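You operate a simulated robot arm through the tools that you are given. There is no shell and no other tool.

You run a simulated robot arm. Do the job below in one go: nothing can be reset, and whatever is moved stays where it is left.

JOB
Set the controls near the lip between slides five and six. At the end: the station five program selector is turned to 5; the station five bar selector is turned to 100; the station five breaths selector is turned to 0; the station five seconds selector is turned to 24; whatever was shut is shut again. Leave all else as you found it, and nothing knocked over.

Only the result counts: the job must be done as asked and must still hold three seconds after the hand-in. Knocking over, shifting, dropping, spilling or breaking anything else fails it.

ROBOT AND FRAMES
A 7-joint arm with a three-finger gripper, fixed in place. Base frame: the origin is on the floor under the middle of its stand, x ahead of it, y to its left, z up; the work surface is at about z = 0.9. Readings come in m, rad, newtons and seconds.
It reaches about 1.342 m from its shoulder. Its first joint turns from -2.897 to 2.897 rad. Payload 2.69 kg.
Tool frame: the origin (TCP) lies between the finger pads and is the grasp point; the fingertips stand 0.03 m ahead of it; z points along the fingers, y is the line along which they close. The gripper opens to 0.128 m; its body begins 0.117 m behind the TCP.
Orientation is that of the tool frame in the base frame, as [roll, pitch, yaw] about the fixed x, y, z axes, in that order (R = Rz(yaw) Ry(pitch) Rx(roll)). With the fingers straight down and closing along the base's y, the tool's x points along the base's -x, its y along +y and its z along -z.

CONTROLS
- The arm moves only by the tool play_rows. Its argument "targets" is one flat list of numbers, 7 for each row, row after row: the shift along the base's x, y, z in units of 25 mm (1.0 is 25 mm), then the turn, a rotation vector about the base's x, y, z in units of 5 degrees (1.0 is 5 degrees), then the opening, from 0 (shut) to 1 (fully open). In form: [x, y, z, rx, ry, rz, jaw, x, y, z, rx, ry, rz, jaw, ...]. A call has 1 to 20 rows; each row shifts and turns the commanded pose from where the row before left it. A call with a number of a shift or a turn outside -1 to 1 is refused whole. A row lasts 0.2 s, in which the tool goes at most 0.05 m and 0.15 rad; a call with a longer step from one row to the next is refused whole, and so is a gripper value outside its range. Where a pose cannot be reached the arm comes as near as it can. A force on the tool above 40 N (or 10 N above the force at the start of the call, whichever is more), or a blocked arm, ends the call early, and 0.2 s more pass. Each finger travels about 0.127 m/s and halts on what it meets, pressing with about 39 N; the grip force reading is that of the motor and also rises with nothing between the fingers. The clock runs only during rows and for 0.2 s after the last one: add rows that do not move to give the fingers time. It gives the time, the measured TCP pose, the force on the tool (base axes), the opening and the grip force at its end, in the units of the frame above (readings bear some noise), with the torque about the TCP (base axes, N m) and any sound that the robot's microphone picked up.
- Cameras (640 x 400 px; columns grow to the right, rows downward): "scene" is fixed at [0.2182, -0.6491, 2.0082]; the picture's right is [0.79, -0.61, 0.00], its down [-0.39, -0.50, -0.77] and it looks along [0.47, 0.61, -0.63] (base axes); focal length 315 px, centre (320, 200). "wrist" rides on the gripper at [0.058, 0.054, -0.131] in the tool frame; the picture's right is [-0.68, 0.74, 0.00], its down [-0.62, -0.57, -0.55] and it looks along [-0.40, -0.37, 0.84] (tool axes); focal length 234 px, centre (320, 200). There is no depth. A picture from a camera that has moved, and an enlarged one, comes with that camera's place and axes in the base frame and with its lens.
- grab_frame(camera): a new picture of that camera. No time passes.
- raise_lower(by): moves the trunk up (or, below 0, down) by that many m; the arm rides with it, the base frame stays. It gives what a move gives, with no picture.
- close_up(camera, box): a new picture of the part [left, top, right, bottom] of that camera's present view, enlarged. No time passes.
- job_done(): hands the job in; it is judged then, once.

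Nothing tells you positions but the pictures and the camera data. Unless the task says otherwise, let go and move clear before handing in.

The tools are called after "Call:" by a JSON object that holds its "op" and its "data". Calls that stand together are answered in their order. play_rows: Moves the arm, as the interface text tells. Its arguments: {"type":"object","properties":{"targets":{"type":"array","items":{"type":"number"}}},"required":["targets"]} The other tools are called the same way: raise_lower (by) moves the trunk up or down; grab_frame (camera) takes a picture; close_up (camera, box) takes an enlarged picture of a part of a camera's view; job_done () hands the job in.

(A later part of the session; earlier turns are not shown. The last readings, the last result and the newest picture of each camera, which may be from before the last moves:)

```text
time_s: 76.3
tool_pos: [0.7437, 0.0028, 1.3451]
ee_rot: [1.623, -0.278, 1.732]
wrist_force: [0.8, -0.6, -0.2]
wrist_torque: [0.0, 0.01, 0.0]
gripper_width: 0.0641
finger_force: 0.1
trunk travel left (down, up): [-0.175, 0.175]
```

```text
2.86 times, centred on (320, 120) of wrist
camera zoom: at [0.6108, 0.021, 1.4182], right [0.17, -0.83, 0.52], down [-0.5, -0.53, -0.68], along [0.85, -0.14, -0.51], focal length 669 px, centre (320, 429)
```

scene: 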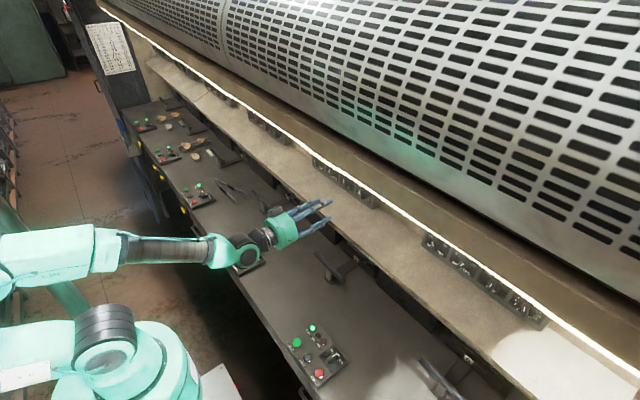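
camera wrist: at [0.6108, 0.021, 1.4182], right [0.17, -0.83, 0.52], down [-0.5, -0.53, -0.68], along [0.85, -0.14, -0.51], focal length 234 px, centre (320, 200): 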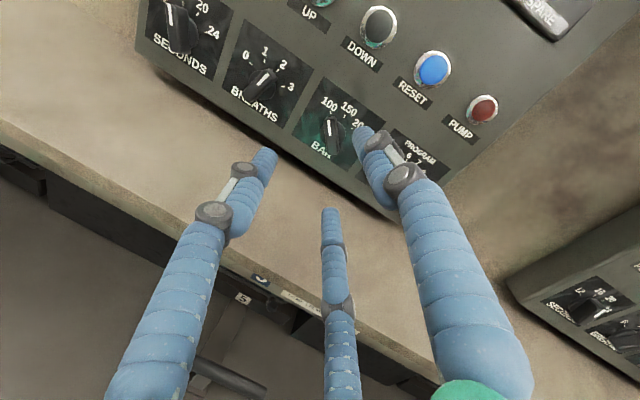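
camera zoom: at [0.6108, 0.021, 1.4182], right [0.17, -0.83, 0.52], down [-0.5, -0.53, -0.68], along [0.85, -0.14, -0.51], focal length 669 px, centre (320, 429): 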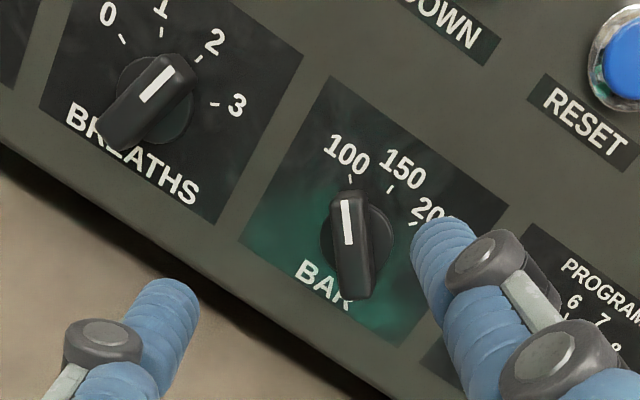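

BAR reads 100. Next is BREATHS (y≈0.097, from 2 to 0). I'll move there and see how much yaw this arm configuration needs.

Call:
{"op": "play_rows", "data": {"targets": [-0.6, 0.2, 0, 0, 0, 0.2, 0.5, -0.6, 0.3, 0, 0, 0, 0.2, 0.5, 0, 0.5, 0, 0, 0, 0.2, 0.5, 0, 0.5, 0, 0, 0, 0.2, 0.5, 0, 0.5, 0, 0, 0, 0.2, 0.5, 0, 0.5, 0, 0, 0, 0.2, 0.5, 0, 0.5, 0, 0, 0, 0.2, 0.5, 0, 0.5, 0, 0, 0, 0, 0.5]}}

Call:
{"op": "grab_frame", "data": {"camera": "scene"}}

```text
time_s: 78.1
tool_pos: [0.7141, 0.0905, 1.3438]
ee_rot: [1.624, -0.278, 1.853]
wrist_force: [0.0, -0.9, 0.4]
wrist_torque: [0.0, -0.03, 0.0]
gripper_width: 0.0641
finger_force: 0.0
trunk travel left (down, up): [-0.175, 0.175]
```

```text
taken
```

scene: 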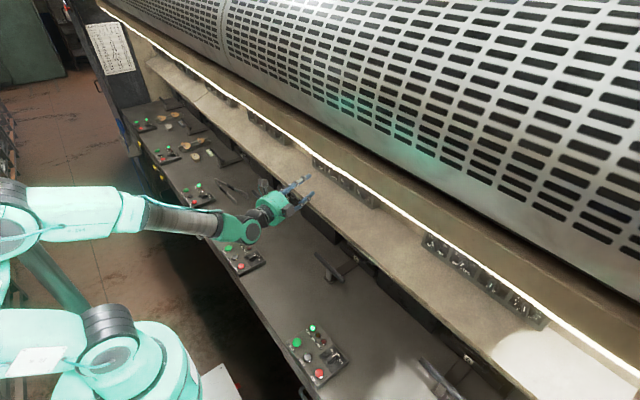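

Reachable with 17° of yaw. I'll reduce the yaw to find the minimum here.

Call:
{"op": "play_rows", "data": {"targets": [0, 0.2, 0.05, 0, 0, -0.4, 0.5, 0, 0.06, 0.05, 0, 0, -0.4, 0.5, 0, 0, 0, 0, -0.2, -0.4, 0.5, 0, 0, 0, 0, -0.2, -0.4, 0.5, 0, 0, 0, 0, -0.2, -0.4, 0.5, 0, 0, 0, 0, 0, -0.4, 0.5, 0, 0, 0, 0, 0, -0.4, 0.5, 0, 0, 0, 0, 0, -0.4, 0.5]}}

```text
time_s: 79.9
tool_pos: [0.7141, 0.0872, 1.3491]
ee_rot: [1.607, -0.274, 1.762]
wrist_force: [-0.1, 0.5, 0.3]
wrist_torque: [0.03, -0.02, 0.02]
gripper_width: 0.064
finger_force: 0.1
out of reach, approached as far as the arm can: row 3, 5, 7
trunk travel left (down, up): [-0.175, 0.175]
```

The minimum yaw here is about 12°. I'll test whether a lower trunk eases this limit.

Call:
{"op": "raise_lower", "data": {"by": -0.1}}

Call:
{"op": "play_rows", "data": {"targets": [0, 0, 0.8, 0, 0, 0, 0.5, 0, 0, 0.8, 0, 0, 0, 0.5, 0, 0, 0.8, 0, 0, 0, 0.5, 0, 0, 0.8, 0, 0, 0, 0.5, 0, 0.3, 0.8, 0, 0, 0, 0.5]}}

```text
time_s: 81.2
tool_pos: [0.7128, 0.0871, 1.2486]
ee_rot: [1.607, -0.273, 1.765]
wrist_force: [-0.1, -0.1, 0.1]
wrist_torque: [0.0, 0.04, 0.02]
gripper_width: 0.0641
finger_force: 0.1
trunk travel left (down, up): [-0.075, 0.275]
```

```text
time_s: 82.4
tool_pos: [0.7132, 0.0946, 1.3481]
ee_rot: [1.61, -0.277, 1.763]
wrist_force: [-0.6, 0.5, 0.8]
wrist_torque: [-0.02, -0.03, -0.01]
gripper_width: 0.0642
finger_force: 0.0
trunk travel left (down, up): [-0.075, 0.275]
```

Raising back up by hand was reachable, so the lower trunk gives slack. I'll reduce yaw again.

Call:
{"op": "play_rows", "data": {"targets": [0, 0, 0, 0, 0, -0.4, 0.5, 0, 0, 0, 0, 0, -0.4, 0.5, 0, 0, 0, 0, 0, -0.4, 0.5, 0, 0, 0, 0, 0, -0.4, 0.5, 0, 0, 0, 0, 0, -0.4, 0.5, 0, 0, 0, 0, 0, -0.2, 0.5]}}

```text
time_s: 83.8
tool_pos: [0.7133, 0.0929, 1.3481]
ee_rot: [1.61, -0.275, 1.735]
wrist_force: [-1.3, 0.4, 0.1]
wrist_torque: [0.05, -0.02, -0.04]
gripper_width: 0.0639
finger_force: 0.1
out of reach, approached as far as the arm can: row 3, 5
trunk travel left (down, up): [-0.075, 0.275]
```

Call:
{"op": "raise_lower", "data": {"by": -0.07}}

Call:
{"op": "play_rows", "data": {"targets": [0, 0, 0.7, 0, 0, 0, 0.5, 0, 0, 0.7, 0, 0, 0, 0.5, 0, 0, 0.7, 0, 0, 0, 0.5, 0, 0.1, 0.65, 0, 0, 0, 0.5, 0, 0.1, 0, 0, 0, -0.4, 0.5, 0, 0, 0, 0, 0, -0.4, 0.5, 0, 0, 0, 0, 0, -0.4, 0.5]}}

Call:
{"op": "grab_frame", "data": {"camera": "wrist"}}

Call:
{"op": "grab_frame", "data": {"camera": "scene"}}

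```text
time_s: 84.9
tool_pos: [0.713, 0.0926, 1.2771]
ee_rot: [1.611, -0.275, 1.736]
wrist_force: [-0.2, 0.6, -0.4]
wrist_torque: [0.04, 0.02, -0.03]
gripper_width: 0.0642
finger_force: 0.0
trunk travel left (down, up): [-0.005, 0.345]
```

```text
time_s: 86.5
tool_pos: [0.7101, 0.1013, 1.3303]
ee_rot: [1.68, -0.275, 1.707]
wrist_force: [0.7, -0.1, -0.6]
wrist_torque: [-0.02, -0.02, 0.01]
gripper_width: 0.0641
finger_force: 0.0
out of reach, approached as far as the arm can: row 5, 6, 7
trunk travel left (down, up): [-0.005, 0.345]
```

```text
taken
camera wrist: at [0.5821, 0.121, 1.4108], right [0.19, -0.83, 0.52], down [-0.54, -0.53, -0.65], along [0.82, -0.15, -0.55], focal length 234 px, centre (320, 200)
```

wrist: 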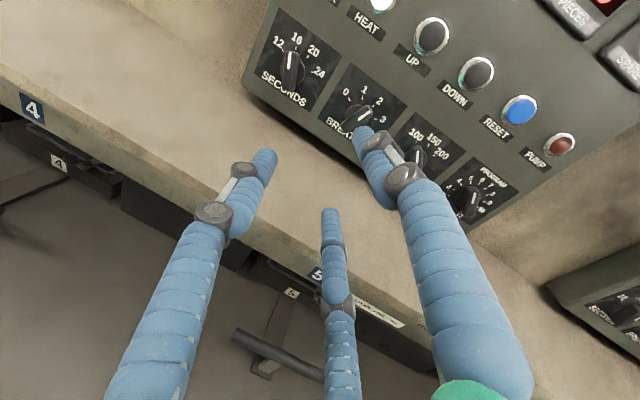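

```text
taken
```

scene: 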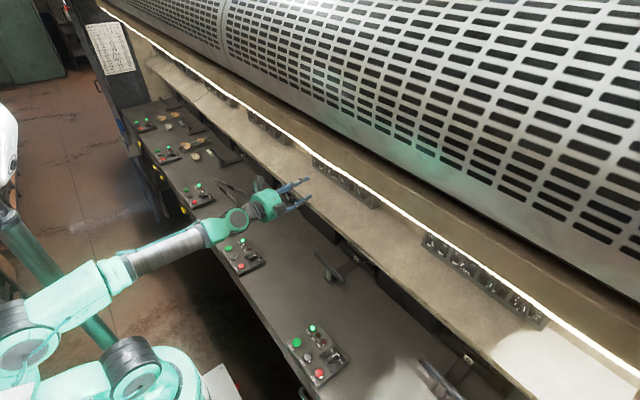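

Lowering further just traded pitch, so I'll come back up a bit (trunk at -0.10) and work with about 12° of yaw. Both remaining targets (0 and 24) are the scale ends, so I can turn to the stop. First I'll line up with BREATHS at roll 170°, bar along the lower finger's axis.

Call:
{"op": "raise_lower", "data": {"by": 0.07}}

Call:
{"op": "play_rows", "data": {"targets": [0, 0, -0.17, 0.969, 0.162, -0.104, 0.5, 0, 0, -0.17, 0.969, 0.162, -0.104, 0.5, 0, 0, -0.17, 0.969, 0.162, -0.104, 0.5, 0, 0, -0.17, 0.969, 0.162, -0.104, 0.5, 0, 0, -0.17, 0.969, 0.162, -0.104, 0.5, 0, 0, -0.17, 0.969, 0.162, -0.104, 0.5, 0, 0, -0.17, 0.969, 0.162, -0.104, 0.5, 0, 0, -0.17, 0.969, 0.162, -0.104, 0.5, 0, 0, -0.17, 0.969, 0.162, -0.104, 0.5, 0, 0, -0.17, 0.969, 0.162, -0.104, 0.5, 0, 0, -0.17, 0.969, 0.162, -0.104, 0.5, 0, 0, -0.17, 0.969, 0.162, -0.104, 0.5, 0, 0, -0.17, 0.969, 0.162, -0.104, 0.5, 0.2, 0, 0, 0, -0.4, 0.2, 0.5, 0.2, 0, 0, 0, -0.4, 0.2, 0.5, 0.2, 0, 0, 0, -0.4, 0.2, 0.5]}}

Call:
{"op": "grab_frame", "data": {"camera": "wrist"}}

```text
time_s: 87.6
tool_pos: [0.7112, 0.1013, 1.4005]
ee_rot: [1.68, -0.277, 1.707]
wrist_force: [-0.3, 0.6, 0.3]
wrist_torque: [0.02, 0.02, -0.02]
gripper_width: 0.064
finger_force: 0.1
trunk travel left (down, up): [-0.075, 0.275]
```

```text
time_s: 91.0
tool_pos: [0.7249, 0.0996, 1.3454]
ee_rot: [1.572, -1.379, 1.783]
wrist_force: [0.9, 0.3, -0.1]
wrist_torque: [-0.01, -0.01, -0.01]
gripper_width: 0.0641
finger_force: 0.2
trunk travel left (down, up): [-0.075, 0.275]
```

```text
taken
camera wrist: at [0.6067, 0.0313, 1.4134], right [0.18, -0.83, -0.52], down [-0.63, 0.31, -0.71], along [0.76, 0.46, -0.47], focal length 234 px, centre (320, 200)
```

wrist: 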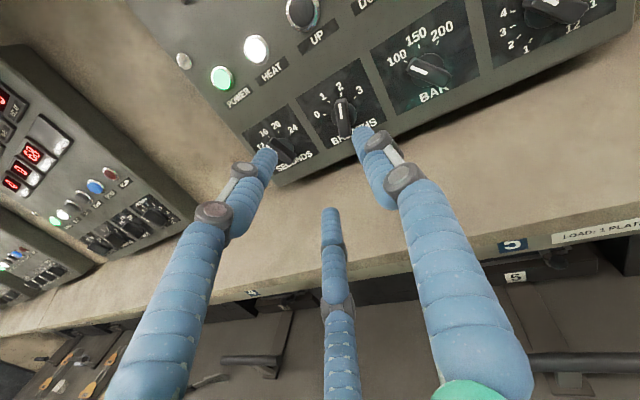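

Aligned: the BREATHS bar is in line with the lower finger. Advancing to straddle it.

Call:
{"op": "play_rows", "data": {"targets": [0.43, -0.005, -0.02, 0, 0, 0, 0.5, 0.43, -0.005, -0.02, 0, 0, 0, 0.45, 0.43, -0.005, -0.02, 0, 0, 0, 0.45, 0.43, -0.005, -0.02, 0, 0, 0, 0.45, 0.43, -0.005, -0.02, 0, 0, 0, 0.45, 0.43, -0.005, -0.02, 0, 0, 0, 0.45, 0.43, -0.005, -0.02, 0, 0, 0, 0.45, 0.43, -0.005, -0.02, 0, 0, 0, 0.45]}}

Call:
{"op": "grab_frame", "data": {"camera": "wrist"}}

Call:
{"op": "close_up", "data": {"camera": "wrist", "box": [220, 70, 420, 270]}}

```text
time_s: 92.8
tool_pos: [0.8105, 0.0999, 1.343]
ee_rot: [1.575, -1.378, 1.782]
wrist_force: [1.0, 0.5, -0.6]
wrist_torque: [0.03, 0.0, 0.0]
gripper_width: 0.0576
finger_force: 0.0
trunk travel left (down, up): [-0.075, 0.275]
```

```text
taken
camera wrist: at [0.6926, 0.0305, 1.4103], right [0.18, -0.83, -0.52], down [-0.63, 0.31, -0.71], along [0.76, 0.46, -0.47], focal length 234 px, centre (320, 200)
```

wrist: 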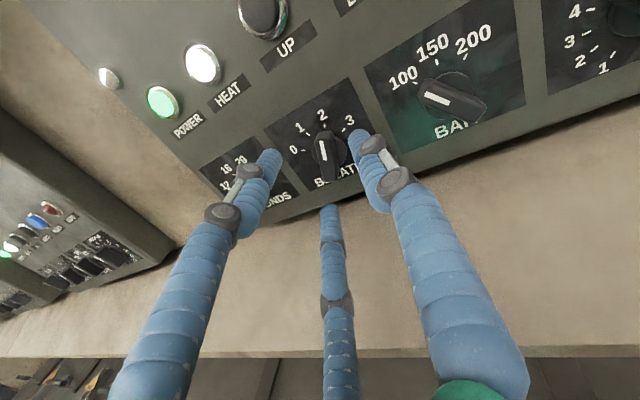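

```text
2.00 times, centred on (320, 170) of wrist
camera zoom: at [0.6926, 0.0305, 1.4103], right [0.18, -0.83, -0.52], down [-0.63, 0.31, -0.71], along [0.76, 0.46, -0.47], focal length 468 px, centre (320, 260)
```

zoom: 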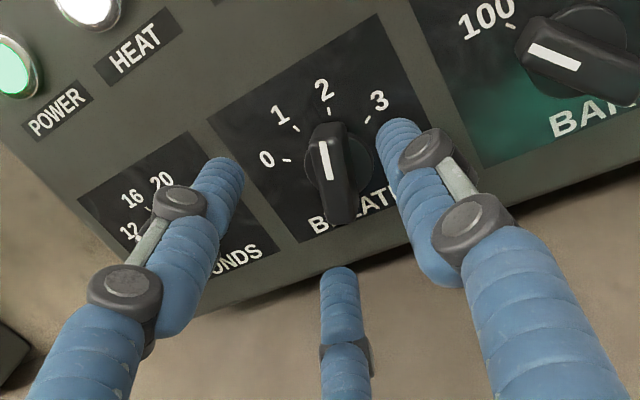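

The hand needs to shift about 4 mm toward the right/down and go ~10 mm deeper; I'll narrow the jaws first so the leading finger doesn't touch the plate.

Call:
{"op": "play_rows", "data": {"targets": [0, -0.07, -0.04, 0, 0, 0, 0.36, 0, -0.07, -0.04, 0, 0, 0, 0.36, 0.2, 0, 0, 0, 0, 0, 0.36, 0.2, 0, 0, 0, 0, 0, 0.36]}}

Call:
{"op": "close_up", "data": {"camera": "wrist", "box": [220, 70, 420, 270]}}

```text
time_s: 93.9
tool_pos: [0.8184, 0.0952, 1.3387]
ee_rot: [1.583, -1.381, 1.776]
wrist_force: [-34.0, -7.7, 1.1]
wrist_torque: [0.06, -0.2, -1.27]
gripper_width: 0.0477
finger_force: 0.6
trunk travel left (down, up): [-0.075, 0.275]
stopped in row 4: the force on the tool passed its limit at 43 N (the readings are from after the stop); the commanded pose is now the measured one
```

```text
2.00 times, centred on (320, 170) of wrist
camera zoom: at [0.6995, 0.026, 1.4068], right [0.18, -0.83, -0.53], down [-0.63, 0.31, -0.71], along [0.76, 0.46, -0.47], focal length 468 px, centre (320, 260)
```

zoom: 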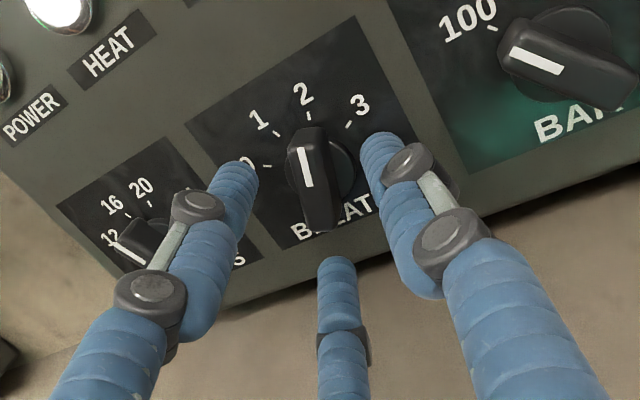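

The right fingertip touched the plate (x≈0.855), the knob is still at 2. I'll back off 2.5 mm, narrow further, then close.

Call:
{"op": "play_rows", "data": {"targets": [-0.12, 0, 0, 0, 0, 0, 0.3, 0, 0, 0, 0, 0, 0, 0.22, 0, 0, 0, 0, 0, 0, 0.2, 0.08, 0, 0, 0, 0, 0, 0.2, 0, 0, 0, 0, 0, 0, 0.1, 0, 0, 0, 0, 0, 0, 0, 0, 0, 0, 0, 0, 0, 0]}}

Call:
{"op": "close_up", "data": {"camera": "wrist", "box": [220, 70, 420, 270]}}

```text
time_s: 95.5
tool_pos: [0.8207, 0.0967, 1.3372]
ee_rot: [1.587, -1.379, 1.765]
wrist_force: [4.6, -3.4, 3.8]
wrist_torque: [0.02, 0.19, -0.65]
gripper_width: 0.0177
finger_force: 43.0
trunk travel left (down, up): [-0.075, 0.275]
```

```text
2.00 times, centred on (320, 170) of wrist
camera zoom: at [0.702, 0.0264, 1.4053], right [0.18, -0.83, -0.52], down [-0.63, 0.31, -0.71], along [0.75, 0.46, -0.47], focal length 468 px, centre (320, 260)
```

zoom: 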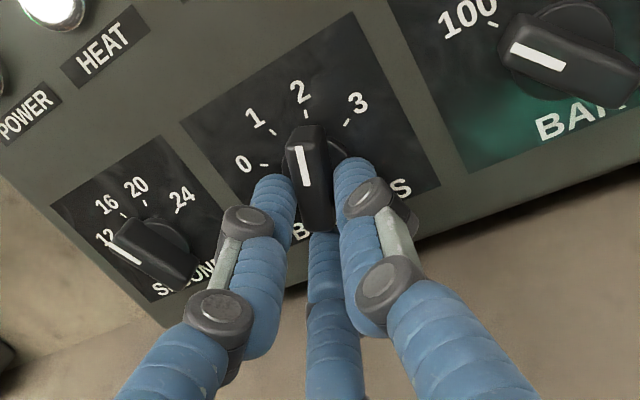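

Good low-force grip. Turning BREATHS counter-clockwise about the tool axis, first 40°.

Call:
{"op": "play_rows", "data": {"targets": [0, -0.034, 0, -0.958, -0.205, 0, 0, 0, -0.034, 0.003, -0.958, -0.205, 0, 0, 0, -0.033, 0.006, -0.958, -0.205, 0, 0, 0, -0.033, 0.009, -0.958, -0.205, 0, 0, 0, -0.032, 0.012, -0.958, -0.205, 0, 0, 0, -0.031, 0.014, -0.958, -0.205, 0, 0, 0, -0.029, 0.017, -0.958, -0.205, 0, 0, 0, -0.028, 0.02, -0.958, -0.205, 0, 0]}}

Call:
{"op": "close_up", "data": {"camera": "wrist", "box": [220, 70, 420, 270]}}

```text
time_s: 97.3
tool_pos: [0.8209, 0.0885, 1.3381]
ee_rot: [1.581, -0.696, 1.773]
wrist_force: [-3.5, -13.5, -7.7]
wrist_torque: [0.08, 1.27, -1.22]
gripper_width: 0.0175
finger_force: 43.1
trunk travel left (down, up): [-0.075, 0.275]
```

```text
2.00 times, centred on (320, 170) of wrist
camera zoom: at [0.6909, 0.0705, 1.417], right [0.21, -0.97, 0.13], down [-0.52, -0.22, -0.82], along [0.83, 0.1, -0.55], focal length 468 px, centre (320, 260)
```

zoom: 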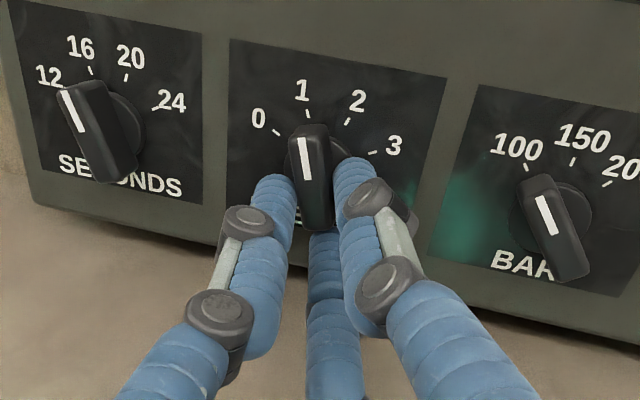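

BREATHS is at 1 now with low forces. Continuing another 40° to 0.

Call:
{"op": "play_rows", "data": {"targets": [0, -0.03, 0.028, -0.958, -0.205, 0, 0, 0, -0.028, 0.03, -0.958, -0.205, 0, 0, 0, -0.025, 0.032, -0.958, -0.205, 0, 0, 0, -0.022, 0.034, -0.958, -0.205, 0, 0, 0, -0.019, 0.036, -0.958, -0.205, 0, 0, 0, -0.016, 0.037, -0.958, -0.205, 0, 0, 0, -0.013, 0.038, -0.958, -0.205, 0, 0, 0, -0.01, 0.039, -0.958, -0.205, 0, 0]}}

Call:
{"op": "close_up", "data": {"camera": "wrist", "box": [220, 70, 420, 270]}}

```text
time_s: 99.1
tool_pos: [0.8208, 0.0833, 1.344]
ee_rot: [1.579, -0.014, 1.774]
wrist_force: [-5.0, -28.3, -25.2]
wrist_torque: [-0.22, 0.98, -1.29]
gripper_width: 0.0168
finger_force: 42.6
trunk travel left (down, up): [-0.075, 0.275]
```

```text
2.00 times, centred on (320, 170) of wrist
camera zoom: at [0.6814, 0.1125, 1.3987], right [0.15, -0.67, 0.73], down [-0.42, -0.71, -0.57], along [0.9, -0.22, -0.38], focal length 468 px, centre (320, 260)
```

zoom: 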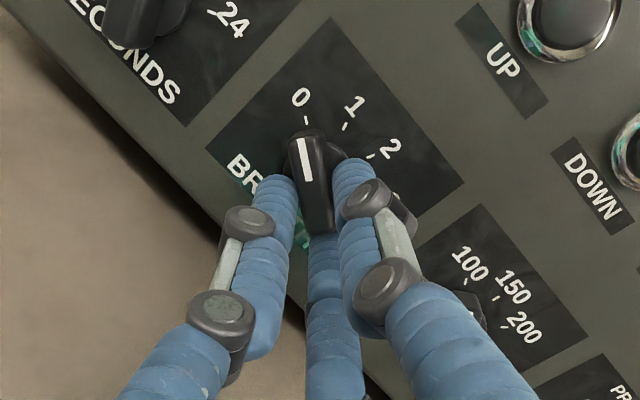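

Pointer measures about -58° against 0's mark at -60°. I'll relax the side load and add 2°.

Call:
{"op": "play_rows", "data": {"targets": [0, -0.08, -0.07, -0.2, -0.04, 0, 0, 0, -0.02, -0.02, -0.25, -0.05, 0, 0]}}

Call:
{"op": "play_rows", "data": {"targets": [0, 0, 0, 0, 0, 0, 0.2, 0, 0, 0, 0, 0, 0, 0.35, 0, 0, 0, 0, 0, 0, 0.35, -0.5, 0, 0, 0, 0, 0, 0.4, -0.8, 0, 0, 0, 0, 0, 0.5, -0.8, 0, 0, 0, 0, 0, 0.5, -0.8, 0, 0, 0, 0, 0, 0.5]}}

Call:
{"op": "grab_frame", "data": {"camera": "wrist"}}

Call:
{"op": "close_up", "data": {"camera": "wrist", "box": [240, 50, 420, 180]}}

```text
time_s: 99.7
tool_pos: [0.821, 0.0825, 1.3438]
ee_rot: [1.577, 0.028, 1.777]
wrist_force: [-3.0, -13.1, -17.0]
wrist_torque: [0.1, 0.6, -0.64]
gripper_width: 0.0168
finger_force: 42.3
trunk travel left (down, up): [-0.075, 0.275]
```

```text
time_s: 101.3
tool_pos: [0.7477, 0.0826, 1.3443]
ee_rot: [1.576, 0.029, 1.776]
wrist_force: [0.5, -0.1, 0.5]
wrist_torque: [-0.01, -0.01, 0.01]
gripper_width: 0.064
finger_force: 0.1
trunk travel left (down, up): [-0.075, 0.275]
```

```text
taken
camera wrist: at [0.6083, 0.1136, 1.397], right [0.14, -0.64, 0.76], down [-0.41, -0.73, -0.54], along [0.9, -0.24, -0.36], focal length 234 px, centre (320, 200)
```

wrist: 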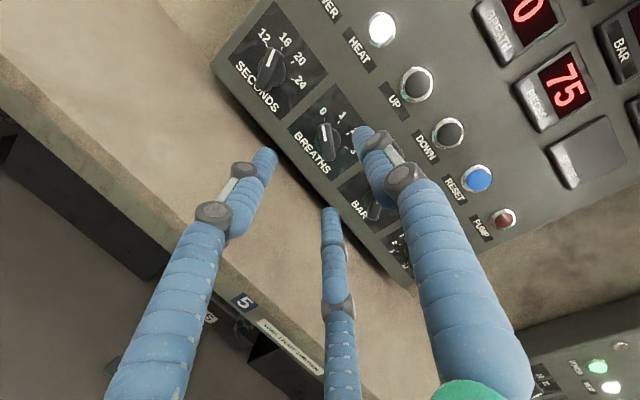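

```text
3.08 times, centred on (330, 115) of wrist
camera zoom: at [0.6083, 0.1136, 1.397], right [0.14, -0.64, 0.76], down [-0.41, -0.73, -0.54], along [0.9, -0.24, -0.36], focal length 720 px, centre (289, 462)
```

zoom: 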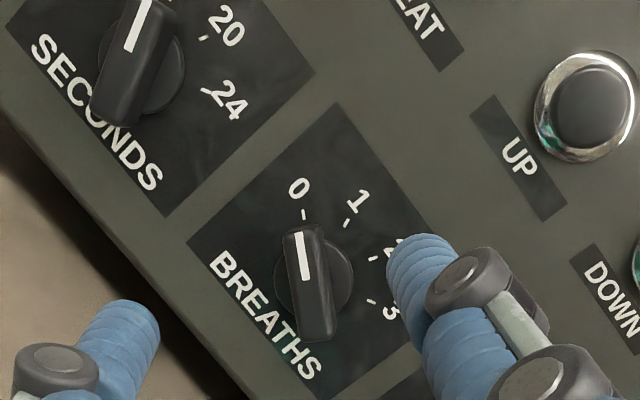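

BREATHS reads 0. Last is SECONDS (y≈0.182, from 16 at -20° to 24 at +60°). I'll roll to 130° and move over to it with a bit more yaw.

Call:
{"op": "play_rows", "data": {"targets": [-0.4, 0.2, 0, 0, 0, 0.4, 0.5, -0.4, 0.4, 0, 0, 0, 0.4, 0.5, -0.2, 0.4, -0.02, 0, 0, 0.4, 0.5, 0, 0.35, -0.02, 0.955, 0.26, 0, 0.5, 0, 0.35, -0.02, 0.955, 0.26, 0, 0.5, 0, 0.35, -0.02, 0.955, 0.26, 0, 0.5, 0, 0.35, -0.02, 0.955, 0.26, 0, 0.5, 0, 0.35, -0.02, 0.955, 0.26, 0, 0.5, 0, 0.35, -0.02, 0.955, 0.26, 0, 0.5, 0, 0.35, -0.02, 0.955, 0.26, 0, 0.5, 0, 0.3, -0.02, 0.8, 0.22, 0, 0.5]}}

Call:
{"op": "grab_frame", "data": {"camera": "wrist"}}

```text
time_s: 103.7
tool_pos: [0.7218, 0.1763, 1.3395]
ee_rot: [1.544, -0.648, 1.898]
wrist_force: [0.5, 0.7, -0.2]
wrist_torque: [0.0, 0.01, -0.01]
gripper_width: 0.0641
finger_force: 0.1
trunk travel left (down, up): [-0.075, 0.275]
```

```text
taken
camera wrist: at [0.5914, 0.1481, 1.4153], right [0.3, -0.94, 0.18], down [-0.46, -0.3, -0.83], along [0.84, 0.17, -0.52], focal length 234 px, centre (320, 200)
```

wrist: 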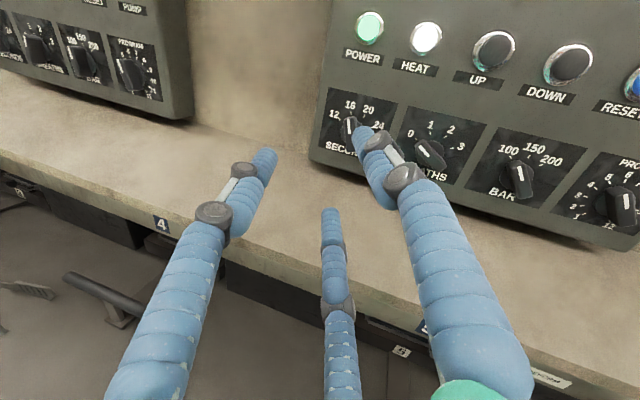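

Reachable with 18° yaw. I'll see how far it can be reduced here.

Call:
{"op": "play_rows", "data": {"targets": [0, 0, 0, 0, 0.05, -0.3, 0.5, 0, 0, 0, 0, 0.05, -0.3, 0.5, 0, 0, 0, 0, 0.05, -0.3, 0.5, 0, 0, 0, 0, 0.05, -0.3, 0.5, 0, 0, 0, 0, 0, -0.3, 0.5]}}

```text
time_s: 104.9
tool_pos: [0.7223, 0.1758, 1.3405]
ee_rot: [1.544, -0.647, 1.899]
wrist_force: [0.1, 0.9, -0.7]
wrist_torque: [0.01, -0.02, -0.01]
gripper_width: 0.0642
finger_force: 0.0
out of reach, approached as far as the arm can: row 2, 4
trunk travel left (down, up): [-0.075, 0.275]
```

The picture fits a wrist-roll dead zone: this knob is better approached from the other wrist branch. I'll back off and swing the hand around the forearm axis (left → down → right), about 300°, to get there.

Call:
{"op": "play_rows", "data": {"targets": [-0.815, -0.1, 0.53, 0, 0, 0, 0.5, -0.815, -0.1, 0.53, 0, 0, 0, 0.5, -0.815, -0.1, 0.53, 0, 0, 0, 0.5, -0.815, -0.1, 0.53, 0, 0, 0, 0.5, -0.815, -0.1, 0.53, 0, 0, 0, 0.5, -0.815, -0.1, 0.53, 0, 0, 0, 0.5, 0, 0, 0, -0.977, -0.244, 0.3, 0.5, 0, 0, 0, -0.977, -0.244, 0.3, 0.5, 0, 0, 0, -0.977, -0.244, 0.3, 0.5, 0, 0, 0, -0.977, -0.244, 0.3, 0.5, 0, 0, 0, -0.977, -0.244, 0.3, 0.5, 0, 0, 0, -0.977, -0.244, 0.3, 0.5, 0, 0, 0, -0.977, -0.244, 0.3, 0.5, 0, 0, 0, -0.977, -0.244, 0.3, 0.5, 0, 0, 0, -0.977, -0.244, 0.3, 0.5, 0, 0, 0, -0.977, -0.244, 0.3, 0.5]}}

Call:
{"op": "grab_frame", "data": {"camera": "scene"}}

```text
time_s: 108.3
tool_pos: [0.6005, 0.1534, 1.421]
ee_rot: [1.697, 0.216, 2.118]
wrist_force: [0.3, 0.7, -0.3]
wrist_torque: [0.02, 0.01, 0.02]
gripper_width: 0.0639
finger_force: 0.1
out of reach, approached as far as the arm can: row 1
trunk travel left (down, up): [-0.075, 0.275]
```

```text
taken
```

scene: 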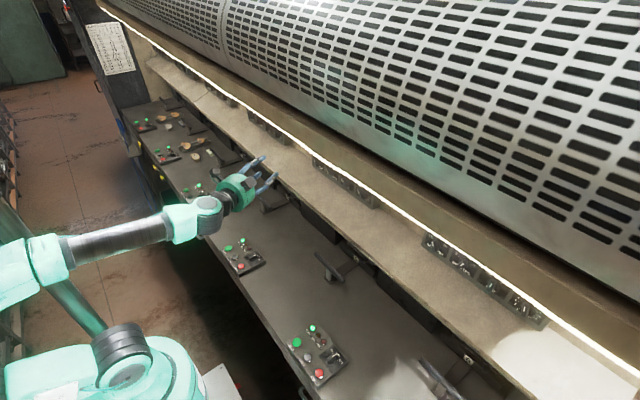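

Call:
{"op": "play_rows", "data": {"targets": [0, 0, 0, -0.977, -0.244, 0.3, 0.5, 0, 0, 0, -0.977, -0.244, 0.3, 0.5, 0, 0, 0, -0.977, -0.244, 0.3, 0.5, 0, 0, 0, -0.977, -0.244, 0.3, 0.5, 0, 0, 0, -0.977, -0.244, 0.3, 0.5, 0, 0, 0, -0.977, -0.244, 0.3, 0.5, 0, 0, 0, -0.977, -0.244, 0.3, 0.5, 0, 0, 0, -0.977, -0.244, 0.3, 0.5, 0, 0, 0, -0.977, -0.244, 0.3, 0.5, 0, 0, 0, -0.977, -0.244, 0.3, 0.5, 0, 0, 0, -0.977, -0.244, 0.3, 0.5, 0, 0, 0, -0.977, -0.244, 0.3, 0.5, 0, 0, 0, -0.977, -0.244, 0.3, 0.5, 0, 0, 0, -0.977, -0.244, 0.3, 0.5, 0, 0, 0, -0.977, -0.244, 0.3, 0.5, 0, 0, 0, -0.977, -0.244, 0.3, 0.5, 0, 0, 0, -0.977, -0.244, 0.3, 0.5, 0, 0, 0, -0.977, -0.244, 0.3, 0.5, 0, 0, 0, -0.977, -0.244, 0.3, 0.5, 0, 0, 0, -0.977, -0.244, 0.3, 0.5]}}

Call:
{"op": "grab_frame", "data": {"camera": "scene"}}

```text
time_s: 112.5
tool_pos: [0.6019, 0.1527, 1.4203]
ee_rot: [-2.528, 0.817, -2.033]
wrist_force: [-0.5, -0.2, -0.4]
wrist_torque: [-0.06, -0.02, 0.02]
gripper_width: 0.064
finger_force: 0.1
trunk travel left (down, up): [-0.075, 0.275]
```

```text
taken
```

scene: 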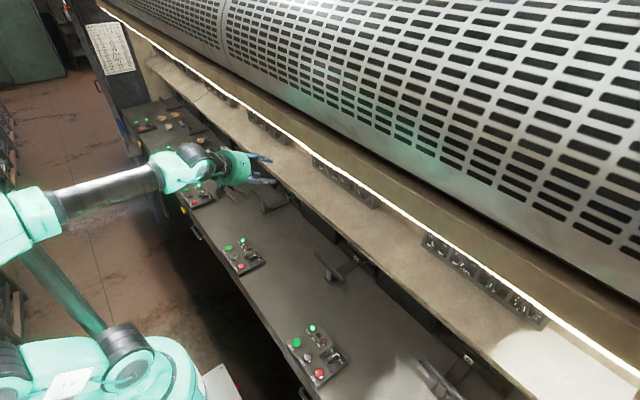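

The hand is halfway round (pointing down-forward). Continuing the swing.

Call:
{"op": "play_rows", "data": {"targets": [0, 0, 0, -0.977, -0.244, 0.3, 0.5, 0, 0, 0, -0.977, -0.244, 0.3, 0.5, 0, 0, 0, -0.977, -0.244, 0.3, 0.5, 0, 0, 0, -0.977, -0.244, 0.3, 0.5, 0, 0, 0, -0.977, -0.244, 0.3, 0.5, 0, 0, 0, -0.977, -0.244, 0.3, 0.5, 0, 0, 0, -0.977, -0.244, 0.3, 0.5, 0, 0, 0, -0.977, -0.244, 0.3, 0.5, 0, 0, 0, -0.977, -0.244, 0.3, 0.5, 0, 0, 0, -0.977, -0.244, 0.3, 0.5, 0, 0, 0, -0.977, -0.244, 0.3, 0.5, 0, 0, 0, -0.977, -0.244, 0.3, 0.5, 0, 0, 0, -0.977, -0.244, 0.3, 0.5, 0, 0, 0, -0.977, -0.244, 0.3, 0.5, 0, 0, 0, -0.977, -0.244, 0.3, 0.5, 0, 0, 0, -0.977, -0.244, 0.3, 0.5, 0, 0, 0, -0.977, -0.244, 0.3, 0.5, 0, 0, 0, -0.977, -0.244, 0.3, 0.5, 0, 0, 0, -0.977, -0.244, 0.3, 0.5, 0, 0, 0, -0.977, -0.244, 0.3, 0.5]}}

Call:
{"op": "grab_frame", "data": {"camera": "scene"}}

```text
time_s: 116.7
tool_pos: [0.6013, 0.1523, 1.4216]
ee_rot: [-1.992, -0.845, -1.331]
wrist_force: [-0.5, 0.3, -0.3]
wrist_torque: [-0.03, 0.01, 0.0]
gripper_width: 0.0641
finger_force: 0.1
trunk travel left (down, up): [-0.075, 0.275]
```

```text
taken
```

scene: 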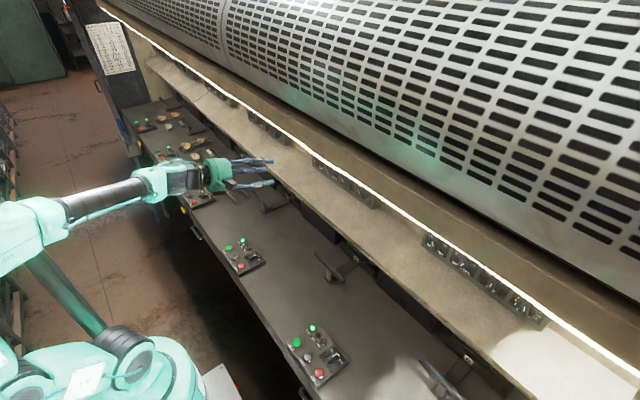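

The swing worked: the hand is now on the other branch, pointing forward and slightly down. I'll level it, roll to -110° and move in front of SECONDS.

Call:
{"op": "play_rows", "data": {"targets": [0, 0, 0, 0, -0.785, 0.23, 0.5, 0, 0, 0, 0, -0.785, 0.23, 0.5, 0, 0, 0, 0, -0.785, 0.23, 0.5, 0, 0, 0, 0, -0.785, 0.23, 0.5, 0.55, 0.108, -0.325, 0.58, 0, 0, 0.5, 0.55, 0.108, -0.325, 0.58, 0, 0, 0.5, 0.55, 0.108, -0.325, 0.58, 0, 0, 0.5, 0.55, 0.108, -0.325, 0.58, 0, 0, 0.5, 0.55, 0.108, -0.325, 0.58, 0, 0, 0.5, 0.55, 0.108, -0.325, 0.58, 0, 0, 0.5, 0.55, 0.108, -0.325, 0.58, 0, 0, 0.5, 0.55, 0.108, -0.325, 0.58, 0, 0, 0.5, 0.55, 0.108, -0.325, 0.58, 0, 0, 0.5, 0.55, 0.108, -0.325, 0.58, 0, 0, 0.5]}}

Call:
{"op": "grab_frame", "data": {"camera": "wrist"}}

Call:
{"op": "grab_frame", "data": {"camera": "scene"}}

```text
time_s: 119.7
tool_pos: [0.7403, 0.18, 1.34]
ee_rot: [-1.573, -0.37, -1.571]
wrist_force: [0.3, 0.1, 0.0]
wrist_torque: [-0.04, 0.0, -0.01]
gripper_width: 0.0641
finger_force: 0.1
trunk travel left (down, up): [-0.075, 0.275]
```

```text
taken
camera wrist: at [0.6082, 0.1052, 1.3114], right [0.0, 0.36, -0.93], down [-0.55, 0.78, 0.3], along [0.84, 0.51, 0.2], focal length 234 px, centre (320, 200)
```

wrist: 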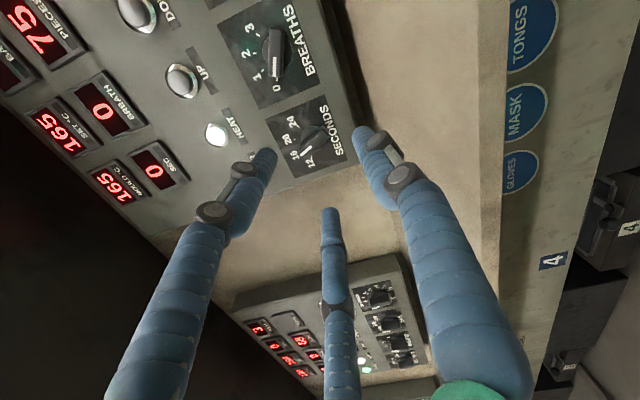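

```text
taken
```

scene: 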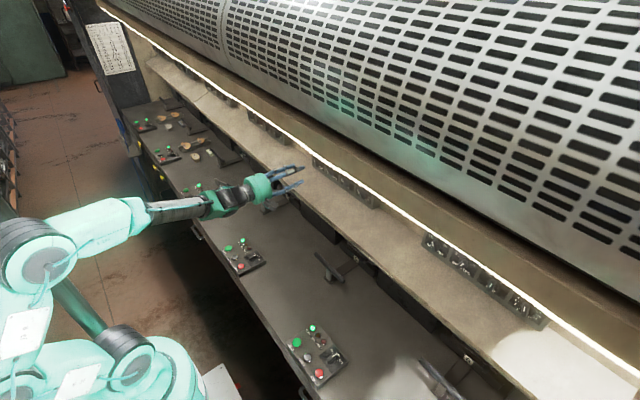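

Fully reachable and square to the panel now. I'll check the SECONDS dial and the finger alignment before advancing.

Call:
{"op": "close_up", "data": {"camera": "wrist", "box": [220, 70, 420, 230]}}

Call:
{"op": "close_up", "data": {"camera": "wrist", "box": [210, 0, 350, 100]}}

```text
2.50 times, centred on (320, 150) of wrist
camera zoom: at [0.6082, 0.1052, 1.3114], right [0.0, 0.36, -0.93], down [-0.55, 0.78, 0.3], along [0.84, 0.51, 0.2], focal length 585 px, centre (320, 325)
```

zoom: 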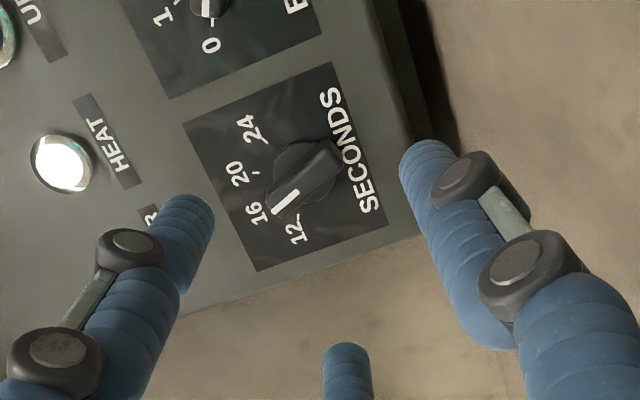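

```text
4.00 times, centred on (280, 50) of wrist
camera zoom: at [0.6082, 0.1052, 1.3114], right [0.0, 0.36, -0.93], down [-0.55, 0.78, 0.3], along [0.84, 0.51, 0.2], focal length 937 px, centre (480, 800)
```

zoom: 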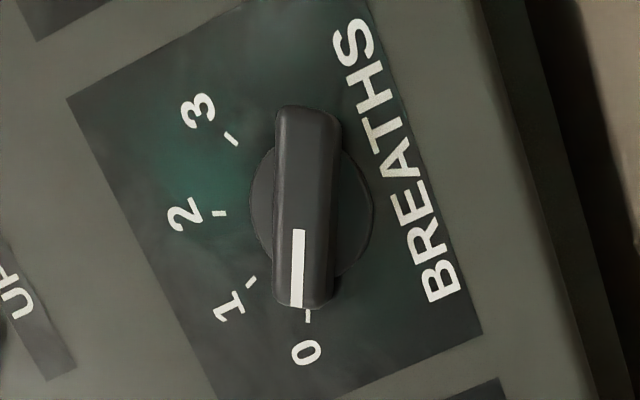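

BREATHS points exactly at 0 and SECONDS at 16. The bar is in line with the right-hand finger. Advancing to straddle the SECONDS knob.

Call:
{"op": "play_rows", "data": {"targets": [0.43, -0.01, 0, 0, 0, 0, 0.5, 0.43, -0.01, 0, 0, 0, 0, 0.5, 0.43, -0.01, 0, 0, 0, 0, 0.45, 0.43, -0.01, 0, 0, 0, 0, 0.45, 0.43, -0.01, 0, 0, 0, 0, 0.45, 0.43, -0.01, 0, 0, 0, 0, 0.45, 0.43, 0, 0, 0, 0, 0, 0.45]}}

Call:
{"op": "close_up", "data": {"camera": "wrist", "box": [220, 70, 420, 270]}}

```text
time_s: 121.3
tool_pos: [0.8166, 0.1795, 1.3394]
ee_rot: [-1.57, -0.371, -1.571]
wrist_force: [-0.2, -0.5, 0.6]
wrist_torque: [0.01, -0.01, -0.01]
gripper_width: 0.0579
finger_force: 0.0
trunk travel left (down, up): [-0.075, 0.275]
```

```text
2.00 times, centred on (320, 170) of wrist
camera zoom: at [0.6855, 0.1043, 1.3107], right [0.0, 0.36, -0.93], down [-0.55, 0.78, 0.3], along [0.84, 0.51, 0.2], focal length 468 px, centre (320, 260)
```

zoom: 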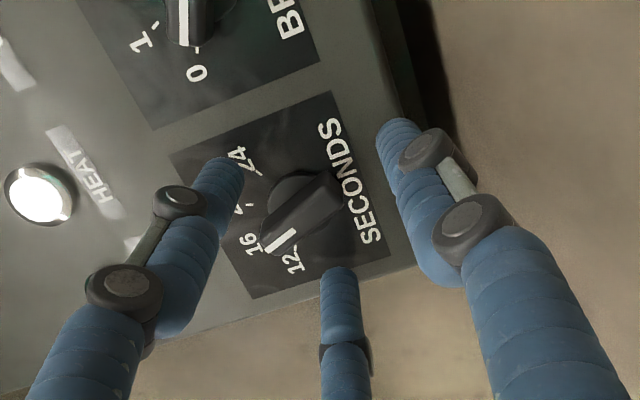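

The geometry matches the earlier good grips. Closing on the knob.

Call:
{"op": "play_rows", "data": {"targets": [0, 0, 0, 0, 0, 0, 0.33, 0, 0, 0, 0, 0, 0, 0.25, 0.1, 0, 0, 0, 0, 0, 0.22, 0.1, 0, 0, 0, 0, 0, 0.2, 0, 0, 0, 0, 0, 0, 0.1, 0, 0, 0, 0, 0, 0, 0, 0, 0, 0, 0, 0, 0, 0]}}

Call:
{"op": "close_up", "data": {"camera": "wrist", "box": [220, 70, 420, 270]}}

```text
time_s: 122.9
tool_pos: [0.8222, 0.1776, 1.3393]
ee_rot: [-1.573, -0.369, -1.572]
wrist_force: [0.1, -15.9, -3.5]
wrist_torque: [0.15, 0.02, -0.61]
gripper_width: 0.0155
finger_force: 41.4
trunk travel left (down, up): [-0.075, 0.275]
```

```text
2.00 times, centred on (320, 170) of wrist
camera zoom: at [0.6903, 0.1027, 1.31], right [0.0, 0.36, -0.93], down [-0.55, 0.78, 0.31], along [0.84, 0.51, 0.2], focal length 468 px, centre (320, 260)
```

zoom: 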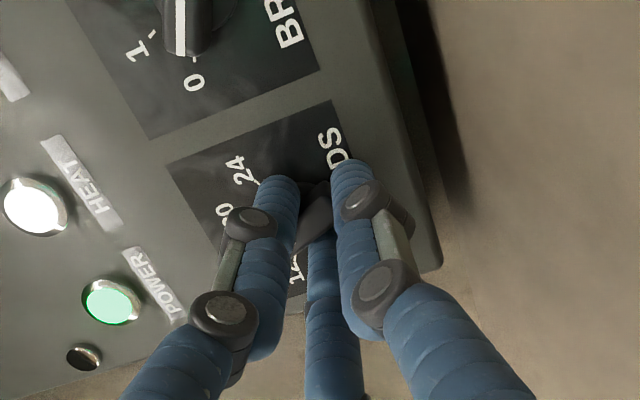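

Gripped with low load. Turning SECONDS clockwise, first 40°.

Call:
{"op": "play_rows", "data": {"targets": [0, 0.028, -0.007, 1, 0, 0, 0, 0, 0.028, -0.007, 1, 0, 0, 0, 0, 0.028, -0.007, 1, 0, 0, 0, 0, 0.028, -0.007, 1, 0, 0, 0, 0, 0.029, 0.003, 1, 0, 0, 0, 0, 0.029, 0.003, 1, 0, 0, 0, 0, 0.029, 0.003, 1, 0, 0, 0, 0, 0.029, 0.003, 1, 0, 0, 0]}}

Call:
{"op": "close_up", "data": {"camera": "wrist", "box": [220, 70, 420, 270]}}

Call:
{"op": "close_up", "data": {"camera": "scene", "box": [290, 130, 390, 210]}}

```text
time_s: 124.7
tool_pos: [0.8208, 0.1841, 1.3392]
ee_rot: [-1.571, 0.329, -1.572]
wrist_force: [12.0, -9.5, -5.2]
wrist_torque: [0.12, 0.33, -0.05]
gripper_width: 0.0155
finger_force: 41.3
trunk travel left (down, up): [-0.075, 0.275]
```

```text
2.00 times, centred on (320, 170) of wrist
camera zoom: at [0.6903, 0.1453, 1.2689], right [0.0, 0.88, -0.48], down [-0.55, 0.4, 0.73], along [0.84, 0.26, 0.48], focal length 468 px, centre (320, 260)
```

zoom: 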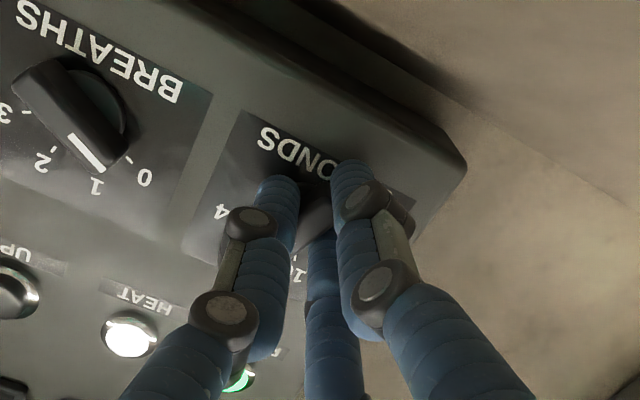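

```text
5.00 times, centred on (340, 170) of scene
camera zoom: at [0.2182, -0.6491, 2.0082], right [0.79, -0.61, 0.0], down [-0.39, -0.5, -0.77], along [0.47, 0.61, -0.63], focal length 1575 px, centre (220, 350)
```

zoom: 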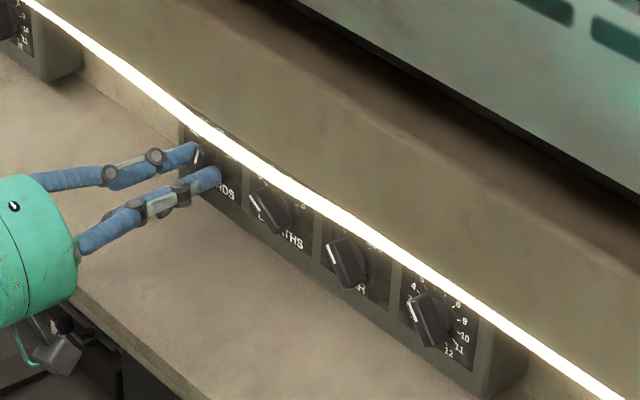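

Halfway (about 20). Continuing the second 40° to 24.

Call:
{"op": "play_rows", "data": {"targets": [0, 0.0265, 0.013, 1, 0, 0, 0, 0, 0.0265, 0.013, 1, 0, 0, 0, 0, 0.0265, 0.013, 1, 0, 0, 0, 0, 0.0265, 0.013, 1, 0, 0, 0, 0, 0.02, 0.021, 1, 0, 0, 0, 0, 0.02, 0.021, 1, 0, 0, 0, 0, 0.02, 0.021, 1, 0, 0, 0, 0, 0.02, 0.021, 0.9, 0, 0, 0]}}

Call:
{"op": "close_up", "data": {"camera": "wrist", "box": [220, 70, 420, 270]}}

Call:
{"op": "close_up", "data": {"camera": "scene", "box": [290, 130, 390, 210]}}

```text
time_s: 126.5
tool_pos: [0.8214, 0.1891, 1.3433]
ee_rot: [-1.567, 1.018, -1.566]
wrist_force: [15.5, 5.7, 4.2]
wrist_torque: [-0.03, -0.16, 0.27]
gripper_width: 0.0152
finger_force: 41.2
trunk travel left (down, up): [-0.075, 0.275]
```

```text
2.00 times, centred on (320, 170) of wrist
camera zoom: at [0.6905, 0.2036, 1.2644], right [0.0, 0.98, 0.19], down [-0.55, -0.16, 0.82], along [0.84, -0.1, 0.54], focal length 468 px, centre (320, 260)
```

zoom: 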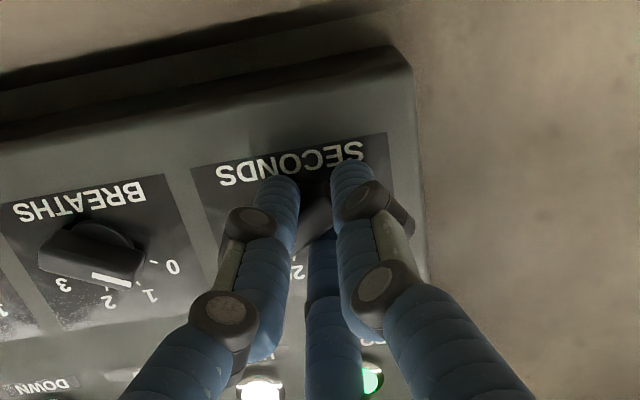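

```text
5.00 times, centred on (340, 170) of scene
camera zoom: at [0.2182, -0.6491, 2.0082], right [0.79, -0.61, 0.0], down [-0.39, -0.5, -0.77], along [0.47, 0.61, -0.63], focal length 1575 px, centre (220, 350)
```

zoom: 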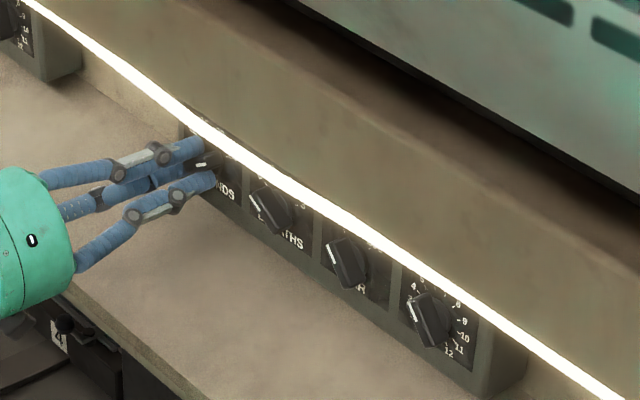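

SECONDS has been turned about 80° in total. Releasing and backing off to verify.

Call:
{"op": "play_rows", "data": {"targets": [0, 0, 0, 0.15, 0, 0, 0, 0, 0, 0, 0, 0, 0, 0.2, 0, 0, 0, 0, 0, 0, 0.35, 0, 0, 0, 0, 0, 0, 0.4, -0.5, 0, 0, 0, 0, 0, 0.45, -0.8, 0, 0, 0, 0, 0, 0.5, -0.8, 0, 0, 0, 0, 0, 0.5, -0.8, 0, 0, 0, 0, 0, 0.5]}}

Call:
{"op": "grab_frame", "data": {"camera": "wrist"}}

Call:
{"op": "close_up", "data": {"camera": "wrist", "box": [220, 60, 400, 200]}}

```text
time_s: 128.3
tool_pos: [0.7491, 0.1886, 1.3424]
ee_rot: [-1.57, 1.029, -1.571]
wrist_force: [0.4, 0.2, -0.5]
wrist_torque: [0.02, -0.01, 0.01]
gripper_width: 0.0641
finger_force: 0.1
trunk travel left (down, up): [-0.075, 0.275]
```

```text
taken
camera wrist: at [0.6175, 0.2041, 1.2646], right [0.0, 0.98, 0.2], down [-0.55, -0.17, 0.82], along [0.84, -0.11, 0.54], focal length 234 px, centre (320, 200)
```

wrist: 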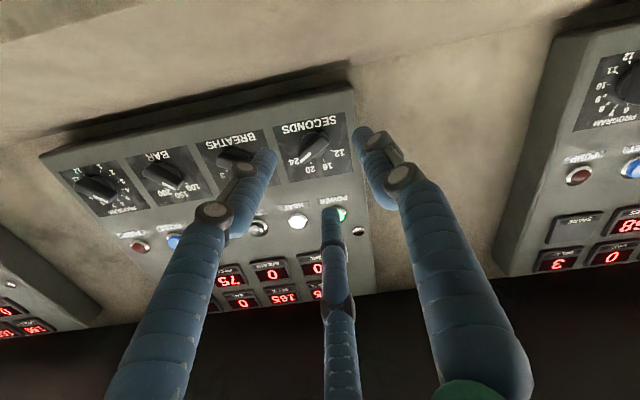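

```text
2.86 times, centred on (310, 130) of wrist
camera zoom: at [0.6175, 0.2041, 1.2646], right [0.0, 0.98, 0.2], down [-0.55, -0.17, 0.82], along [0.84, -0.11, 0.54], focal length 669 px, centre (349, 400)
```

zoom: 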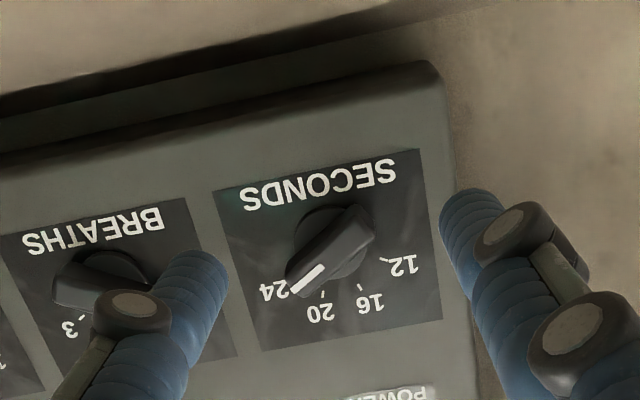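

SECONDS points at 24 (measured about +60°). I'll back away and open fully for a clear check of all four dials.

Call:
{"op": "play_rows", "data": {"targets": [-0.9, -0.2, 0.1, 0, 0, 0, 0.8, -0.9, -0.2, 0.1, 0, 0, 0, 1, -0.9, -0.2, 0.1, 0, 0, 0, 1, -0.9, -0.2, 0.1, 0, 0, 0, 1, -0.9, -0.2, 0.1, 0, 0, 0, 1, -0.9, -0.2, 0.1, 0, 0, 0, 1]}}

Call:
{"op": "grab_frame", "data": {"camera": "wrist"}}

Call:
{"op": "grab_frame", "data": {"camera": "scene"}}

Call:
{"op": "close_up", "data": {"camera": "scene", "box": [300, 140, 400, 215]}}

```text
time_s: 129.7
tool_pos: [0.6134, 0.1572, 1.3574]
ee_rot: [-1.569, 1.03, -1.571]
wrist_force: [0.1, 0.2, 0.1]
wrist_torque: [0.03, -0.02, -0.02]
gripper_width: 0.128
finger_force: 0.0
trunk travel left (down, up): [-0.075, 0.275]
```

```text
taken
camera wrist: at [0.4829, 0.1731, 1.2794], right [0.0, 0.98, 0.2], down [-0.55, -0.17, 0.82], along [0.84, -0.11, 0.54], focal length 234 px, centre (320, 200)
```

wrist: 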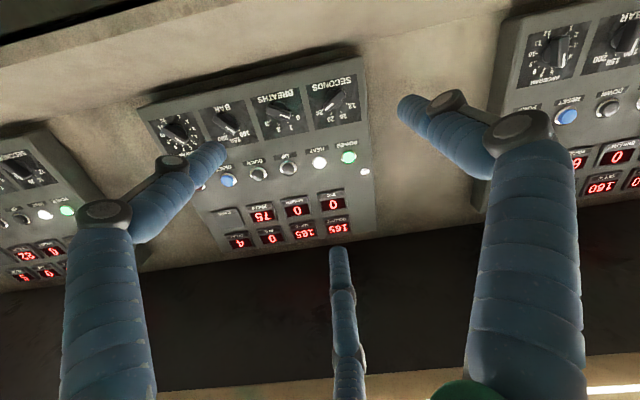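

```text
taken
```

scene: 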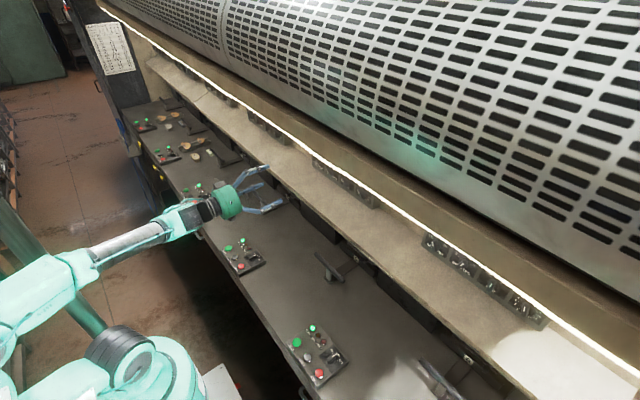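

```text
5.33 times, centred on (350, 178) of scene
camera zoom: at [0.2182, -0.6491, 2.0082], right [0.79, -0.61, 0.0], down [-0.39, -0.5, -0.77], along [0.47, 0.61, -0.63], focal length 1680 px, centre (160, 320)
```

zoom: 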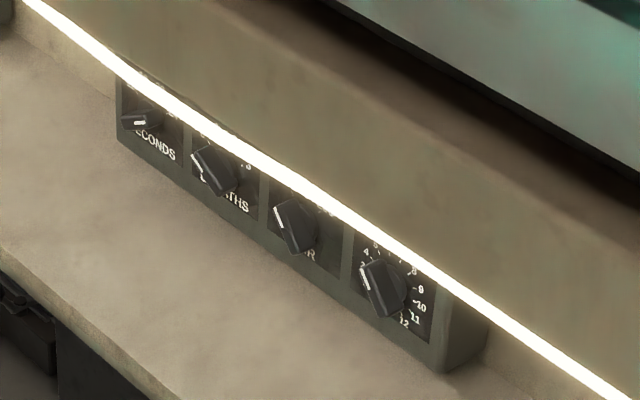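

Now a close look at the four dials in the wrist view.

Call:
{"op": "close_up", "data": {"camera": "wrist", "box": [150, 100, 260, 170]}}

Call:
{"op": "close_up", "data": {"camera": "wrist", "box": [240, 65, 370, 150]}}

```text
5.71 times, centred on (205, 135) of wrist
camera zoom: at [0.4829, 0.1731, 1.2794], right [0.0, 0.98, 0.2], down [-0.55, -0.17, 0.82], along [0.84, -0.11, 0.54], focal length 1338 px, centre (977, 571)
```

zoom: 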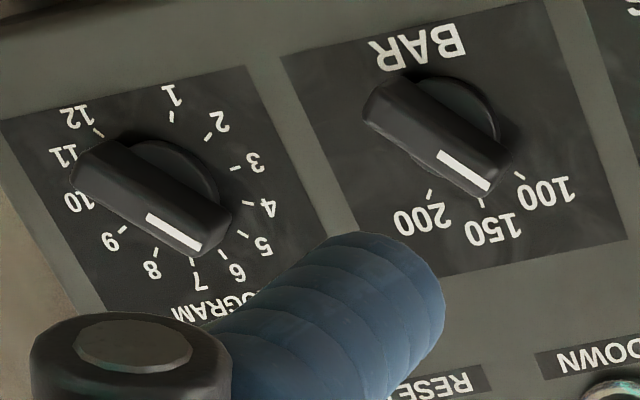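

```text
4.71 times, centred on (305, 108) of wrist
camera zoom: at [0.4829, 0.1731, 1.2794], right [0.0, 0.98, 0.2], down [-0.55, -0.17, 0.82], along [0.84, -0.11, 0.54], focal length 1102 px, centre (391, 635)
```

zoom: 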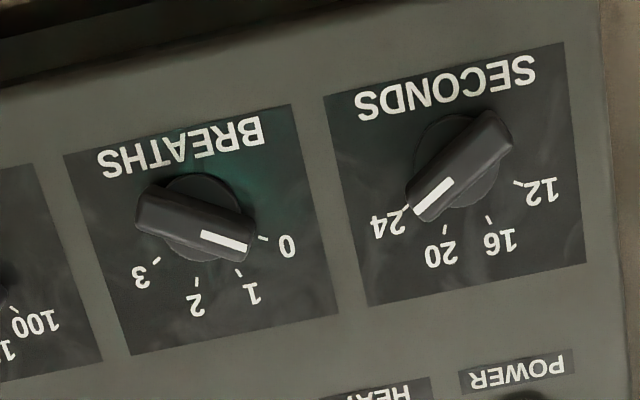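

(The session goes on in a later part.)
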